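You operate a simulated robot arm through the tools that you are given. There is no shell and no other tool. Be economical: measure what you need, move in short steps, check, and stop when the job is done.

Carry out the task below with a simulated robot arm. There is one attempt and no reset: what you move stays moved.

Task
Fetch the wooden pail by the still and stand it on top of the wide teal-tape carton.

Only the result counts: the job must be done as asked and must still hold three seconds after the hand-in. Knocking over, shifting, dropping, spilling or breaking anything else fails it.

Robot
A 7-joint arm with a two-finger parallel gripper, fixed in place. Base frame: the origin is at the foot of the arm, x ahead of it, y to its left, z up; the work surface is at about z = 0. Readings come in m, rad, newtons and seconds.
With the tool pointing down near the work surface it reaches from about 0.22 to 0.58 m from the base axis. Its first joint turns from -1.152 to 1.152 rad. Payload 2.5 kg.
The tool frame sits at the grasp point between the pads (the TCP): z along the fingers, y along the line on which they close. The tips reach 0.023 m beyond it. Largest opening 0.094 m; finger width 0.038, thickness 0.01; the body of the gripper, 0.054 by 0.096 m, starts 0.039 m behind the TCP.
Orientation is told as [roll, pitch, yaw] about the base's x, y, z axes, in that order, counted from this pose: with the fingers straight down and closing along the base's y, the tool's x points along the base's -x, its y along +y and its z along -z.

Tools
- The arm moves only by the tool servo_tool. Its argument "targets" is a list of rows, each an object of numbers (a shift or turn left out is 0, a gripper value left out holds the last): "rx", "ry", "rz": the turn, a rotation vector about the tool's x, y, z in units of 60 degrees (1.0 is 60 degrees); "x", "y", "z": the shift along the tool's x, y, z in units of 300 mm (1.0 is 300 mm); "grip": the opening in per cent of the stroke, from 0 (shut) to 100 (fully open). In form: [{"rx": .., "ry": .., "rz": .., "x": .., "y": .., "z": .., "grip": ..}, ...]. A call has 1 to 12 rows; each row is the pose to reach, as a shift and turn from the pose commanded when the call began, along the tool's axes at that moment. A call with a number of a shift or a turn outside -1 to 1 is refused whole. Rows are played at 5 a second. More than 0.05 m and 0.15 rad between two rows, or a gripper value outside its range, and nothing of the call is played. A pose out of reach is approached as far as the arm can. The call stops where the force on the tool passes 40 N (or 10 N more than at its start, if that is more) or the arm is blocked; 0.2 s more then pass. Each finger travels about 0.108 m/s and halts on what it meets, pressing with about 26 N; the grip force reading is that of the motor and also rises with nothing between the fingers. The clock runs only during rows and for 0.2 s after the last one: add rows that repeat a pose to give the fingers time. It gives the time, the measured TCP pose, the force on the tool (base axes), the opening and the grip force at its end, in the units of the frame above (readings bear some noise).
- Cameras (640 x 400 px; columns grow to the right, rows downward): "scene" is fixed at [0.1134, -0.4017, 0.5439]; the picture's right is [0.88, -0.47, 0.00], its down [-0.26, -0.50, -0.83] and it looks along [0.39, 0.73, -0.56] (base axes); focal length 215 px, centre (320, 200). "wrist" rides on the gripper at [0.086, 0.016, -0.074] in the tool frame; the picture's right is [-0.18, 0.98, 0.00], its down [-0.58, -0.11, -0.81] and it looks along [-0.79, -0.15, 0.59] (tool axes); focal length 243 px, centre (320, 200). There is no depth. A picture from a camera that has moved, and an enlarged one, comes with that camera's place and axes in the base frame and with its lens.
- grab_frame(camera): a new picture of that camera. It takes no simulated time.
- zoom(camera, box): a new picture of the part [left, top, right, bottom] of that camera's present view, enlarged. It takes no simulated time.
- sign_off(): hands the job in; it is judged then, once.

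Go step by step. Nothing tells you positions but the pictures and the camera data: compare them with the known pose of the tool, close in by small moves and look again before you grip or let go. The budget is 90 turns and 42 pictures, counting those below and the enlarged ones. Unless the task says otherwise, let go and move clear before handing in, and close with one line.

The tools are called after "Request:" by a JSON object that holds its "method" and its "body". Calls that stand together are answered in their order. servo_tool: Moves the arm, as the interface text tells. Its arguments: {"type":"object","properties":{"targets":{"type":"array","items":{"type":"object","properties":{"rx":{"type":"number"},"ry":{"type":"number"},"rz":{"type":"number"},"x":{"type":"number"},"y":{"type":"number"},"z":{"type":"number"},"grip":{"type":"number"}}}}},"required":["targets"]} The other tools are called the same way: grab_frame (camera) takes a picture; zoom (camera, box) takes an enlarged picture of a part of a camera's view; sign_off () hands the job in.

At the start:

```text
time_s: 0.0
ee_pos: [0.3959, -0.0805, 0.4327]
tcp_rot: [0.0, -0.001, -0.001]
ft_force: [-0.7, -1.0, 0.8]
gripper_width: 0.0939
gripper_force: 0.0
```

scene: 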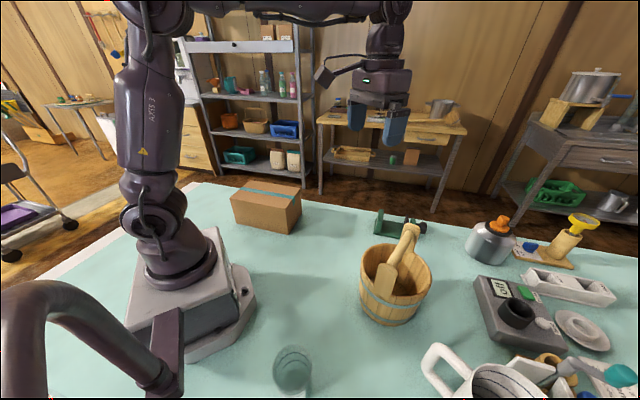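
wrist: 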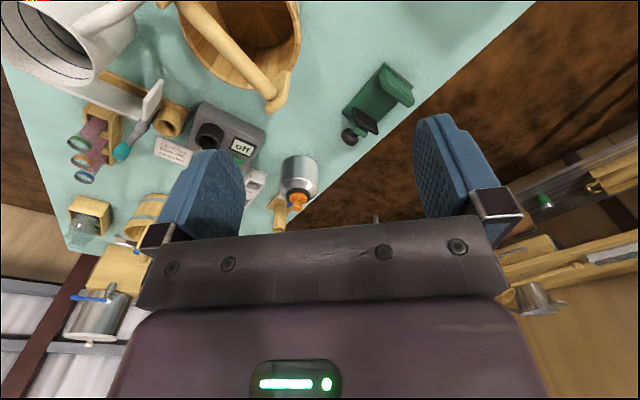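

I see a wooden pail with a paddle or handle in the middle of the table, a carton with teal tape at the back left, and clutter on the right. I'll enlarge these areas to identify the still, the pails and the cartons.

Request:
{"method": "zoom", "body": {"camera": "scene", "box": [340, 200, 500, 340]}}

Request:
{"method": "zoom", "body": {"camera": "scene", "box": [420, 200, 640, 400]}}

Request:
{"method": "zoom", "body": {"camera": "scene", "box": [200, 160, 340, 260]}}

Request:
{"method": "zoom", "body": {"camera": "wrist", "box": [0, 0, 420, 260]}}

```text
2.86 times, centred on (420, 270) of scene
camera zoom: at [0.1134, -0.4017, 0.5439], right [0.88, -0.47, 0.0], down [-0.26, -0.5, -0.83], along [0.39, 0.73, -0.56], focal length 615 px, centre (34, 0)
```

zoom: 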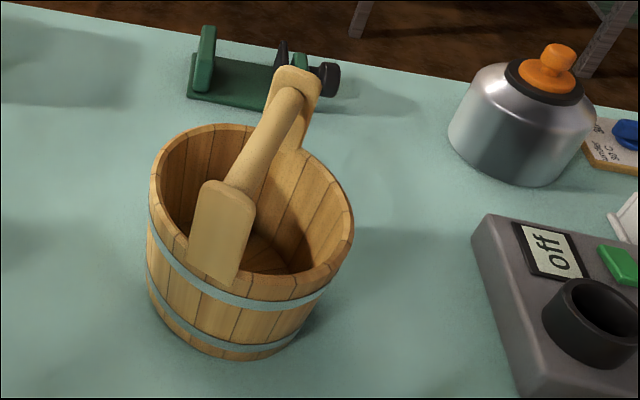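

```text
2.00 times, centred on (530, 300) of scene
camera zoom: at [0.1134, -0.4017, 0.5439], right [0.88, -0.47, 0.0], down [-0.26, -0.5, -0.83], along [0.39, 0.73, -0.56], focal length 431 px, centre (-100, 0)
```

zoom: 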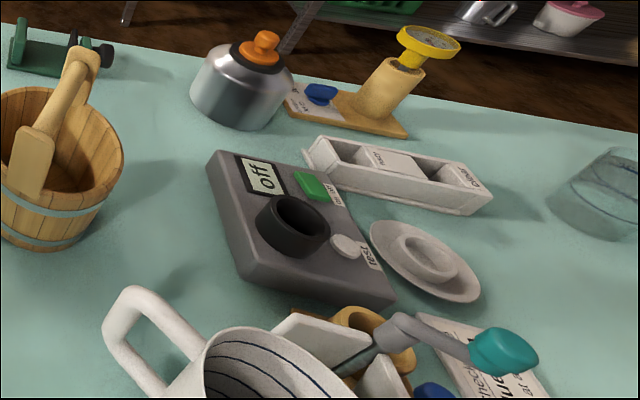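

```text
4.00 times, centred on (270, 210) of scene
camera zoom: at [0.1134, -0.4017, 0.5439], right [0.88, -0.47, 0.0], down [-0.26, -0.5, -0.83], along [0.39, 0.73, -0.56], focal length 861 px, centre (520, 160)
```

zoom: 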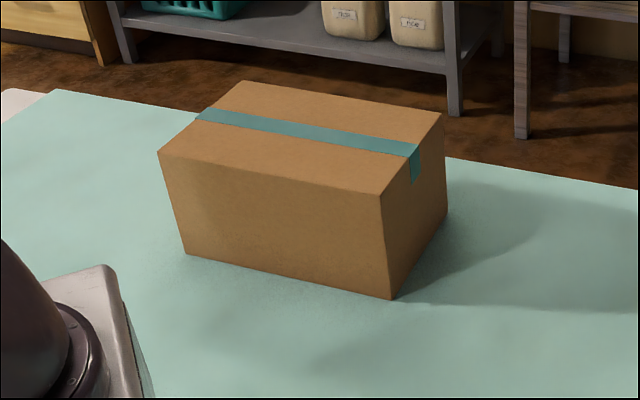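

```text
1.52 times, centred on (210, 130) of wrist
camera zoom: at [0.3102, -0.0643, 0.5081], right [0.18, 0.98, 0.0], down [0.58, -0.11, 0.81], along [0.79, -0.15, -0.59], focal length 370 px, centre (488, 307)
```

zoom: 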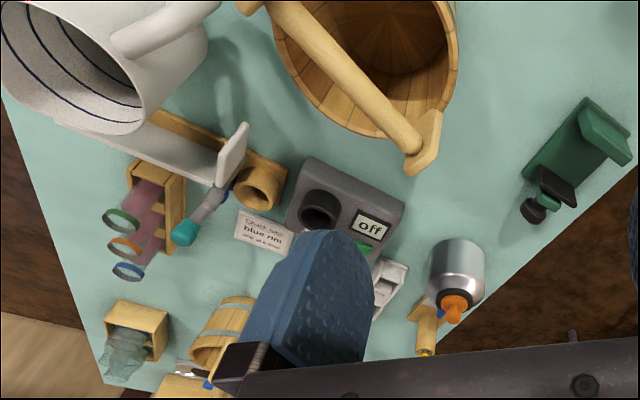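

I take the central pail, at about (0.42, -0.21), to be the target. Its bar handle is around z≈0.2 and runs roughly 25° off x. The carton top is centred near (0.256, 0.288) at z≈0.118. I'll back the arm off for a better wrist view and check for rival pails or cartons.

Request:
{"method": "servo_tool", "body": {"targets": [{"x": 0.13, "y": -0.05}, {"x": 0.26, "y": -0.1}, {"x": 0.38, "y": -0.15}, {"x": 0.38, "y": -0.15}]}}

Request:
{"method": "grab_frame", "body": {"camera": "wrist"}}

Request:
{"method": "grab_frame", "body": {"camera": "scene"}}

```text
time_s: 1.0
ee_pos: [0.2817, -0.1266, 0.4337]
tcp_rot: [0.0, 0.0, 0.0]
ft_force: [0.9, 0.4, -0.1]
gripper_width: 0.0939
gripper_force: 0.1
```

```text
35 pictures are left
camera wrist: at [0.196, -0.1078, 0.5085], right [0.18, 0.98, 0.0], down [0.58, -0.11, 0.81], along [0.79, -0.15, -0.59], focal length 243 px, centre (320, 200)
```

wrist: 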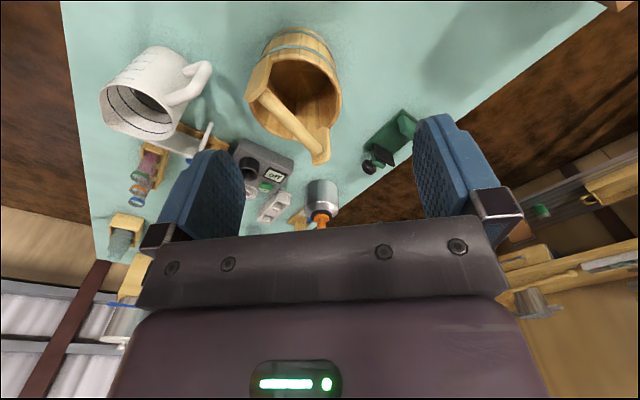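

```text
34 pictures are left
```

scene: 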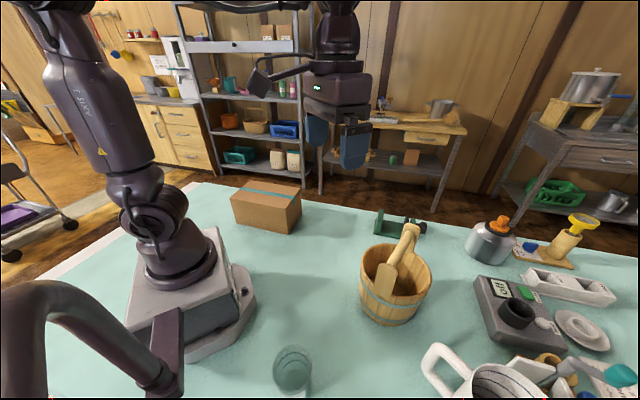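

There is only one pail on the table. I'll enlarge the wrist view to measure its handle.

Request:
{"method": "zoom", "body": {"camera": "wrist", "box": [210, 10, 370, 180]}}

```text
2.35 times, centred on (290, 95) of wrist
camera zoom: at [0.196, -0.1078, 0.5085], right [0.18, 0.98, 0.0], down [0.58, -0.11, 0.81], along [0.79, -0.15, -0.59], focal length 571 px, centre (391, 447)
```

zoom: 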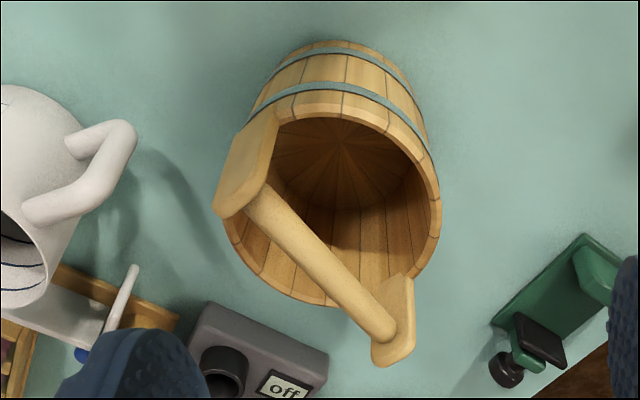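

The wrist and scene rays agree: bar centre about (0.425, -0.192, 0.19), running 26° from x, with the pail base centred below it. I'll move above it with matching yaw.

Request:
{"method": "servo_tool", "body": {"targets": [{"x": -0.08, "y": -0.036, "z": 0.072, "rz": -0.072}, {"x": -0.16, "y": -0.073, "z": 0.144, "rz": -0.144}, {"x": -0.24, "y": -0.109, "z": 0.217, "rz": -0.217}, {"x": -0.32, "y": -0.145, "z": 0.289, "rz": -0.289}, {"x": -0.4, "y": -0.182, "z": 0.361, "rz": -0.361}, {"x": -0.477, "y": -0.218, "z": 0.433, "rz": -0.4335}, {"x": -0.477, "y": -0.218, "z": 0.433, "rz": -0.4335}]}}

Request:
{"method": "grab_frame", "body": {"camera": "wrist"}}

Request:
{"method": "grab_frame", "body": {"camera": "scene"}}

```text
time_s: 2.6
ee_pos: [0.424, -0.191, 0.3002]
tcp_rot: [-0.001, 0.0, 0.455]
ft_force: [-0.8, -0.1, -0.3]
gripper_width: 0.0941
gripper_force: 0.2
```

```text
32 pictures are left
camera wrist: at [0.3408, -0.2139, 0.3764], right [-0.27, 0.96, 0.0], down [0.57, 0.16, 0.81], along [0.78, 0.21, -0.59], focal length 243 px, centre (320, 200)
```

wrist: 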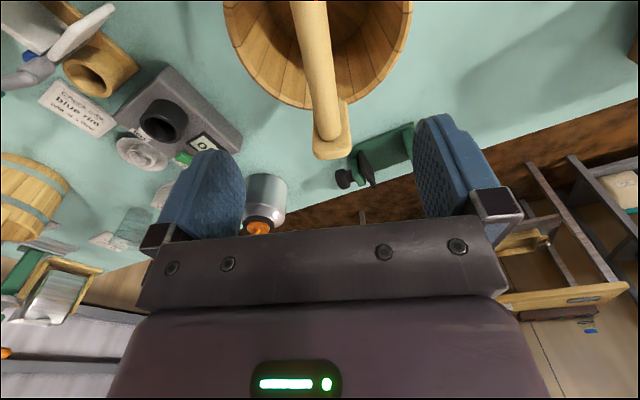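

```text
31 pictures are left
```

scene: 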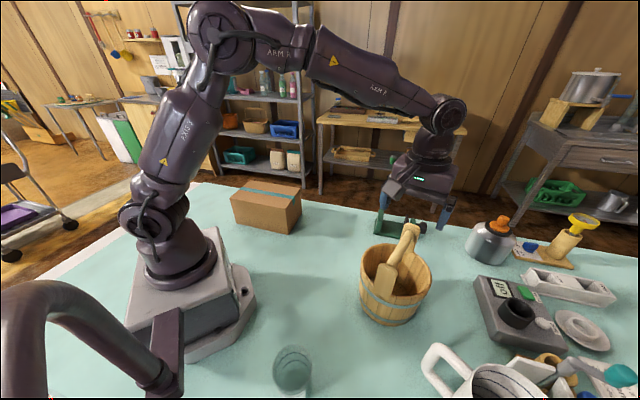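

The bar sits exactly where I predicted in the wrist view, so alignment is good. I'll descend straight down to the bar height and check.

Request:
{"method": "servo_tool", "body": {"targets": [{"z": 0.12}, {"z": 0.24}, {"z": 0.3}, {"z": 0.36}, {"z": 0.36}]}}

Request:
{"method": "grab_frame", "body": {"camera": "wrist"}}

Request:
{"method": "zoom", "body": {"camera": "scene", "box": [340, 190, 500, 330]}}

```text
time_s: 3.8
ee_pos: [0.4245, -0.1912, 0.1933]
tcp_rot: [-0.001, -0.001, 0.454]
ft_force: [0.2, -0.4, 0.3]
gripper_width: 0.0938
gripper_force: 0.2
```

```text
30 pictures are left
camera wrist: at [0.3409, -0.2143, 0.2685], right [-0.27, 0.96, 0.0], down [0.57, 0.16, 0.81], along [0.78, 0.21, -0.59], focal length 243 px, centre (320, 200)
```

wrist: 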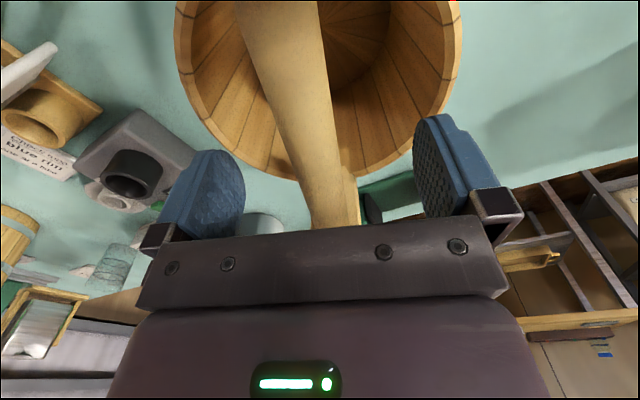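

```text
2.86 times, centred on (420, 260) of scene
camera zoom: at [0.1134, -0.4017, 0.5439], right [0.88, -0.47, 0.0], down [-0.26, -0.5, -0.83], along [0.39, 0.73, -0.56], focal length 615 px, centre (34, 29)
```

zoom: 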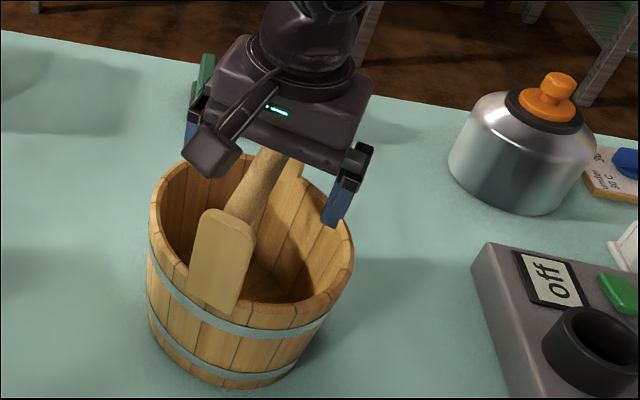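

The bar is centred between the pads and nothing is touching. I'll drop 5 mm more and close.

Request:
{"method": "servo_tool", "body": {"targets": [{"z": 0.016}, {"z": 0.016, "grip": 0}, {"z": 0.016, "grip": 0}, {"z": 0.016, "grip": 0}, {"z": 0.016, "grip": 0}, {"z": 0.016, "grip": 0}]}}

Request:
{"method": "zoom", "body": {"camera": "scene", "box": [340, 190, 500, 330]}}

```text
time_s: 5.2
ee_pos: [0.4244, -0.1923, 0.1886]
tcp_rot: [-0.001, -0.001, 0.453]
ft_force: [1.2, -1.2, -0.5]
gripper_width: 0.0215
gripper_force: 26.3
```

```text
2.86 times, centred on (420, 260) of scene
camera zoom: at [0.1134, -0.4017, 0.5439], right [0.88, -0.47, 0.0], down [-0.26, -0.5, -0.83], along [0.39, 0.73, -0.56], focal length 615 px, centre (34, 29)
```

zoom: 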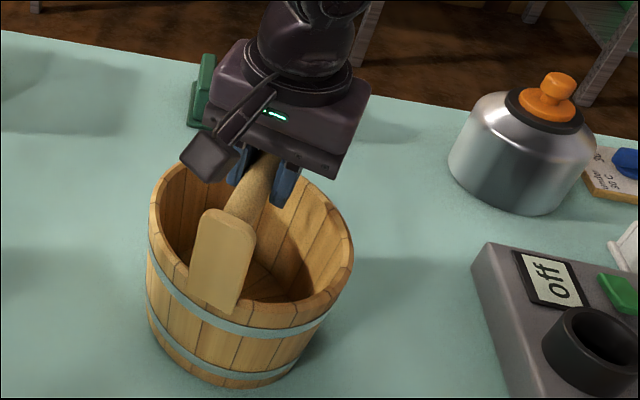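

The grip is on the bar at 21 mm opening. I'll lift gently by 3 cm, let it settle and check for slip or tilt.

Request:
{"method": "servo_tool", "body": {"targets": [{"z": -0.02}, {"z": -0.04}, {"z": -0.07}, {"z": -0.1}, {"z": -0.1}, {"z": -0.1}]}}

Request:
{"method": "grab_frame", "body": {"camera": "scene"}}

```text
time_s: 6.6
ee_pos: [0.4242, -0.1929, 0.2208]
tcp_rot: [0.0, 0.0, 0.454]
ft_force: [0.0, -0.8, -5.4]
gripper_width: 0.0217
gripper_force: 25.7
```

```text
27 pictures are left
```

scene: 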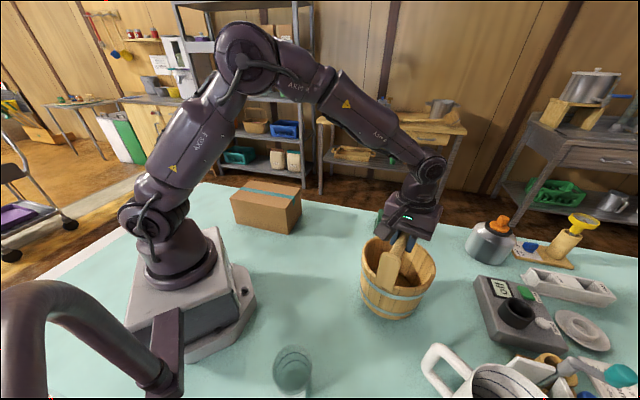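

The pail lifts level without slip, weighing about 0.5 kg. I'll raise it to about z=0.37 and start swinging toward the carton.

Request:
{"method": "servo_tool", "body": {"targets": [{"z": -0.1}, {"z": -0.2}, {"z": -0.3}, {"z": -0.4}, {"z": -0.47}, {"z": -0.5, "y": 0.06, "x": -0.005}, {"z": -0.5, "y": 0.16, "x": -0.02}, {"z": -0.5, "y": 0.27, "x": -0.035}, {"z": -0.5, "y": 0.38, "x": -0.05}, {"z": -0.5, "y": 0.48, "x": -0.06}, {"z": -0.5, "y": 0.55, "x": -0.07}, {"z": -0.5, "y": 0.58, "x": -0.07}]}}

Request:
{"method": "grab_frame", "body": {"camera": "scene"}}

```text
time_s: 9.2
ee_pos: [0.3676, -0.0261, 0.3711]
tcp_rot: [-0.001, 0.001, 0.453]
ft_force: [-0.2, 0.5, -5.2]
gripper_width: 0.0213
gripper_force: 26.0
```

```text
26 pictures are left
```

scene: 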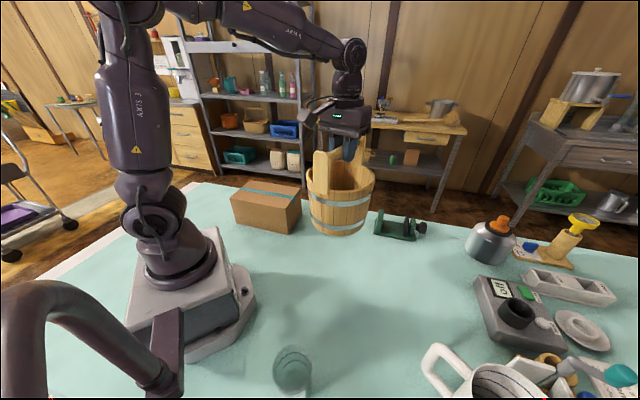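

The pail is hanging level with about 6 cm of clearance over the carton height. I'll continue most of the way.

Request:
{"method": "servo_tool", "body": {"targets": [{"y": 0.05, "x": -0.006}, {"y": 0.14, "x": -0.016}, {"y": 0.24, "x": -0.027}, {"y": 0.34, "x": -0.039}, {"y": 0.44, "x": -0.05}, {"y": 0.54, "x": -0.061}, {"y": 0.64, "x": -0.073}, {"y": 0.74, "x": -0.084}, {"y": 0.83, "x": -0.094}, {"y": 0.9, "x": -0.102}, {"y": 0.93, "x": -0.106}, {"y": 0.93, "x": -0.106}]}}

Request:
{"method": "grab_frame", "body": {"camera": "scene"}}

```text
time_s: 11.8
ee_pos: [0.2736, 0.2366, 0.3708]
tcp_rot: [-0.002, -0.001, 0.453]
ft_force: [-0.9, -0.4, -4.3]
gripper_width: 0.0216
gripper_force: 26.1
```

```text
25 pictures are left
```

scene: 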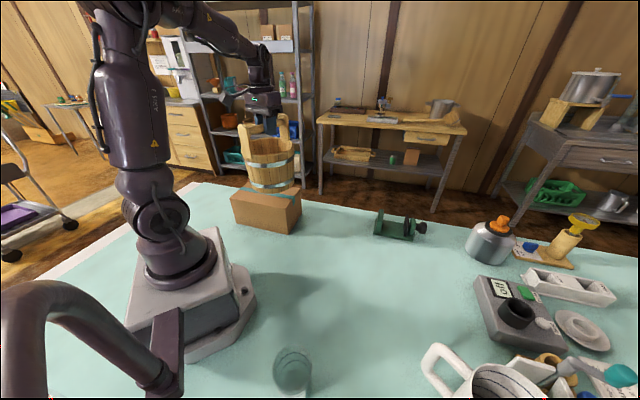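

I'll move the last 5 cm to the carton centre, then lower until the base is about 1.5–2 cm above the top and look closely.

Request:
{"method": "servo_tool", "body": {"targets": [{"y": 0.06, "x": -0.007}, {"y": 0.13, "x": -0.015}, {"y": 0.18, "x": -0.022}, {"y": 0.18, "x": -0.022, "z": 0.05}, {"y": 0.18, "x": -0.022, "z": 0.1}, {"y": 0.18, "x": -0.022, "z": 0.14}, {"y": 0.18, "x": -0.022, "z": 0.14}, {"y": 0.18, "x": -0.022, "z": 0.14}]}}

Request:
{"method": "zoom", "body": {"camera": "scene", "box": [200, 130, 340, 240]}}

Request:
{"method": "grab_frame", "body": {"camera": "wrist"}}

```text
time_s: 13.6
ee_pos: [0.2564, 0.29, 0.328]
tcp_rot: [-0.001, -0.001, 0.454]
ft_force: [0.0, -0.7, -5.4]
gripper_width: 0.0214
gripper_force: 26.3
```

```text
3.64 times, centred on (270, 185) of scene
camera zoom: at [0.1134, -0.4017, 0.5439], right [0.88, -0.47, 0.0], down [-0.26, -0.5, -0.83], along [0.39, 0.73, -0.56], focal length 783 px, centre (502, 254)
```

zoom: 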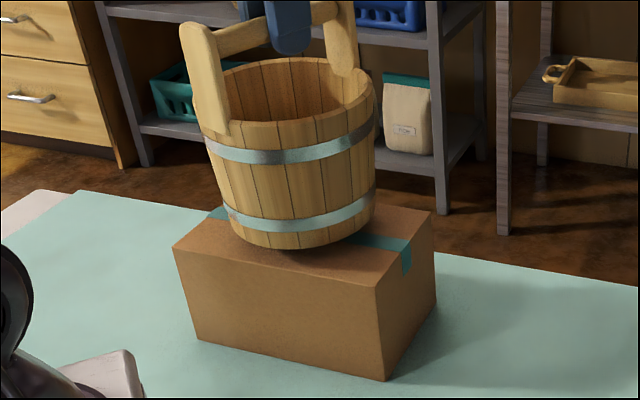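

```text
23 pictures are left
camera wrist: at [0.1725, 0.2672, 0.4029], right [-0.27, 0.96, 0.0], down [0.57, 0.16, 0.81], along [0.78, 0.21, -0.59], focal length 243 px, centre (320, 200)
```

wrist: 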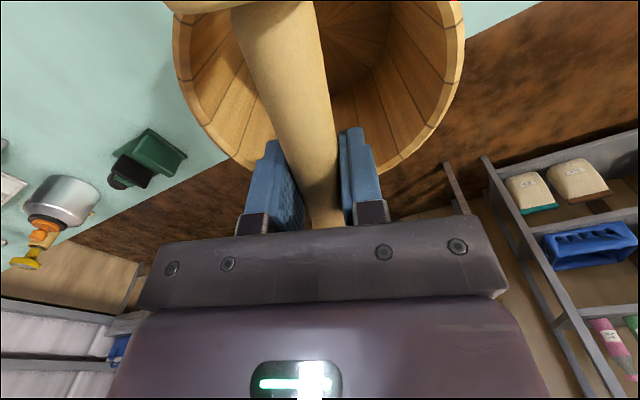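

The pail is over the middle of the carton in the picture, about 2 cm up. I'll lower slowly and watch the force.

Request:
{"method": "servo_tool", "body": {"targets": [{"z": 0.01}, {"z": 0.02}, {"z": 0.03}, {"z": 0.04}, {"z": 0.047}, {"z": 0.047}]}}

Request:
{"method": "zoom", "body": {"camera": "scene", "box": [210, 160, 320, 240]}}

```text
time_s: 15.0
ee_pos: [0.2573, 0.2886, 0.3145]
tcp_rot: [-0.001, 0.0, 0.454]
ft_force: [-0.6, -0.1, -6.1]
gripper_width: 0.0213
gripper_force: 25.9
```

```text
5.00 times, centred on (265, 200) of scene
camera zoom: at [0.1134, -0.4017, 0.5439], right [0.88, -0.47, 0.0], down [-0.26, -0.5, -0.83], along [0.39, 0.73, -0.56], focal length 1076 px, centre (595, 200)
```

zoom: 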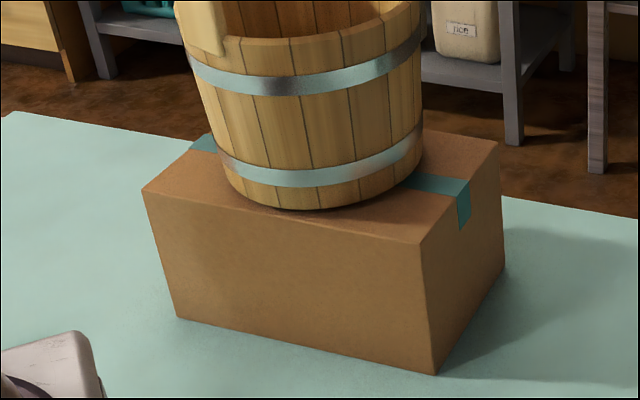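

The pail sits slightly toward the front edge relative to the tape centre line. I'll shift about 8 mm across the carton and then keep lowering.

Request:
{"method": "servo_tool", "body": {"targets": [{"x": -0.014, "y": 0.005}, {"x": -0.027, "y": 0.009}, {"x": -0.027, "y": 0.009, "z": 0.007}, {"x": -0.027, "y": 0.009, "z": 0.014}, {"x": -0.027, "y": 0.009, "z": 0.02}, {"x": -0.027, "y": 0.009, "z": 0.02}]}}

Request:
{"method": "zoom", "body": {"camera": "scene", "box": [210, 160, 320, 240]}}

```text
time_s: 16.4
ee_pos: [0.2627, 0.2949, 0.3096]
tcp_rot: [0.0, -0.003, 0.453]
ft_force: [-3.2, -3.4, 17.8]
gripper_width: 0.0217
gripper_force: 26.0
```

```text
5.00 times, centred on (265, 200) of scene
camera zoom: at [0.1133, -0.4018, 0.5439], right [0.88, -0.47, 0.0], down [-0.26, -0.5, -0.83], along [0.39, 0.73, -0.56], focal length 1076 px, centre (595, 200)
```

zoom: 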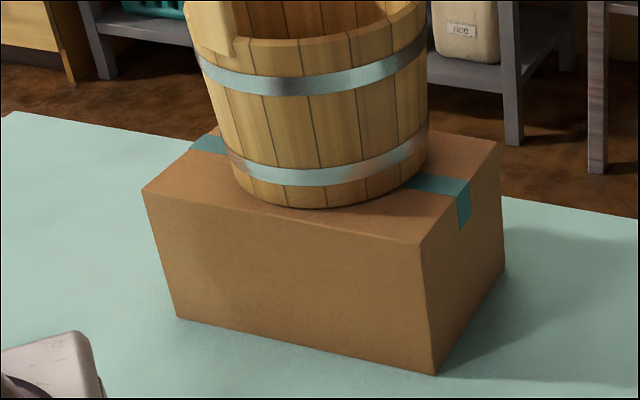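

Contact made: the pail is resting on the carton and well placed, and the carton has not moved. I'll ease off the pressure slightly and then open.

Request:
{"method": "servo_tool", "body": {"targets": [{"z": -0.004}, {"z": -0.006}, {"z": -0.006}]}}

```text
time_s: 17.2
ee_pos: [0.2623, 0.2954, 0.3087]
tcp_rot: [0.0, 0.0, 0.455]
ft_force: [2.0, 2.3, 0.6]
gripper_width: 0.0219
gripper_force: 26.0
```

Request:
{"method": "servo_tool", "body": {"targets": [{"grip": 20}, {"grip": 40}, {"grip": 70}, {"grip": 70}, {"grip": 70}]}}

Request:
{"method": "zoom", "body": {"camera": "scene", "box": [190, 110, 350, 240]}}

```text
time_s: 18.4
ee_pos: [0.2622, 0.2941, 0.3105]
tcp_rot: [0.001, -0.001, 0.453]
ft_force: [0.1, 0.5, 0.1]
gripper_width: 0.0659
gripper_force: 0.1
```

```text
3.08 times, centred on (270, 175) of scene
camera zoom: at [0.1134, -0.4017, 0.5439], right [0.88, -0.47, 0.0], down [-0.26, -0.5, -0.83], along [0.39, 0.73, -0.56], focal length 662 px, centre (474, 277)
```

zoom: 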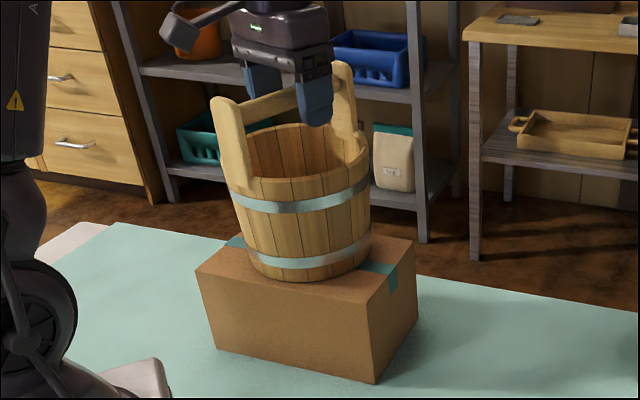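

The fingers are clear of the bar and the pail is standing upright on the carton. I'll retract straight up and check that it holds.

Request:
{"method": "servo_tool", "body": {"targets": [{"z": -0.05}, {"z": -0.12}, {"z": -0.22}, {"z": -0.32}, {"z": -0.4}, {"z": -0.4}, {"z": -0.4}, {"z": -0.4}]}}

Request:
{"method": "grab_frame", "body": {"camera": "scene"}}

```text
time_s: 20.2
ee_pos: [0.2617, 0.2963, 0.4292]
tcp_rot: [0.001, 0.0, 0.454]
ft_force: [0.2, 0.1, 0.0]
gripper_width: 0.0659
gripper_force: 0.1
```

```text
19 pictures are left
```

scene: 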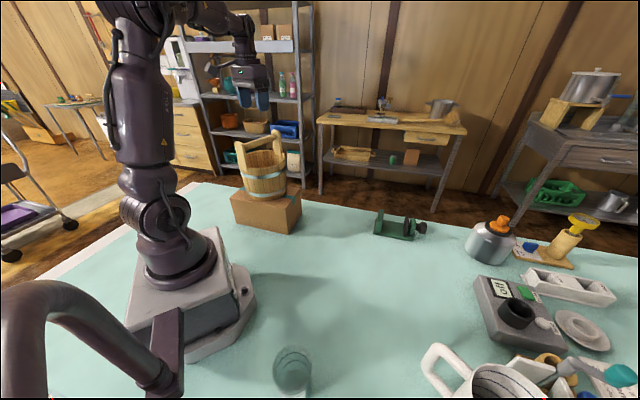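

The pail stands steady on the carton, the arm is clear and nothing else has moved, so I'm handing in.

Request:
{"method": "sign_off", "body": {}}

```text
The job is handed in.
```

The wooden pail is standing upright on top of the wide teal-tape carton; I let go, moved the arm clear, and saw nothing else disturbed before handing in.
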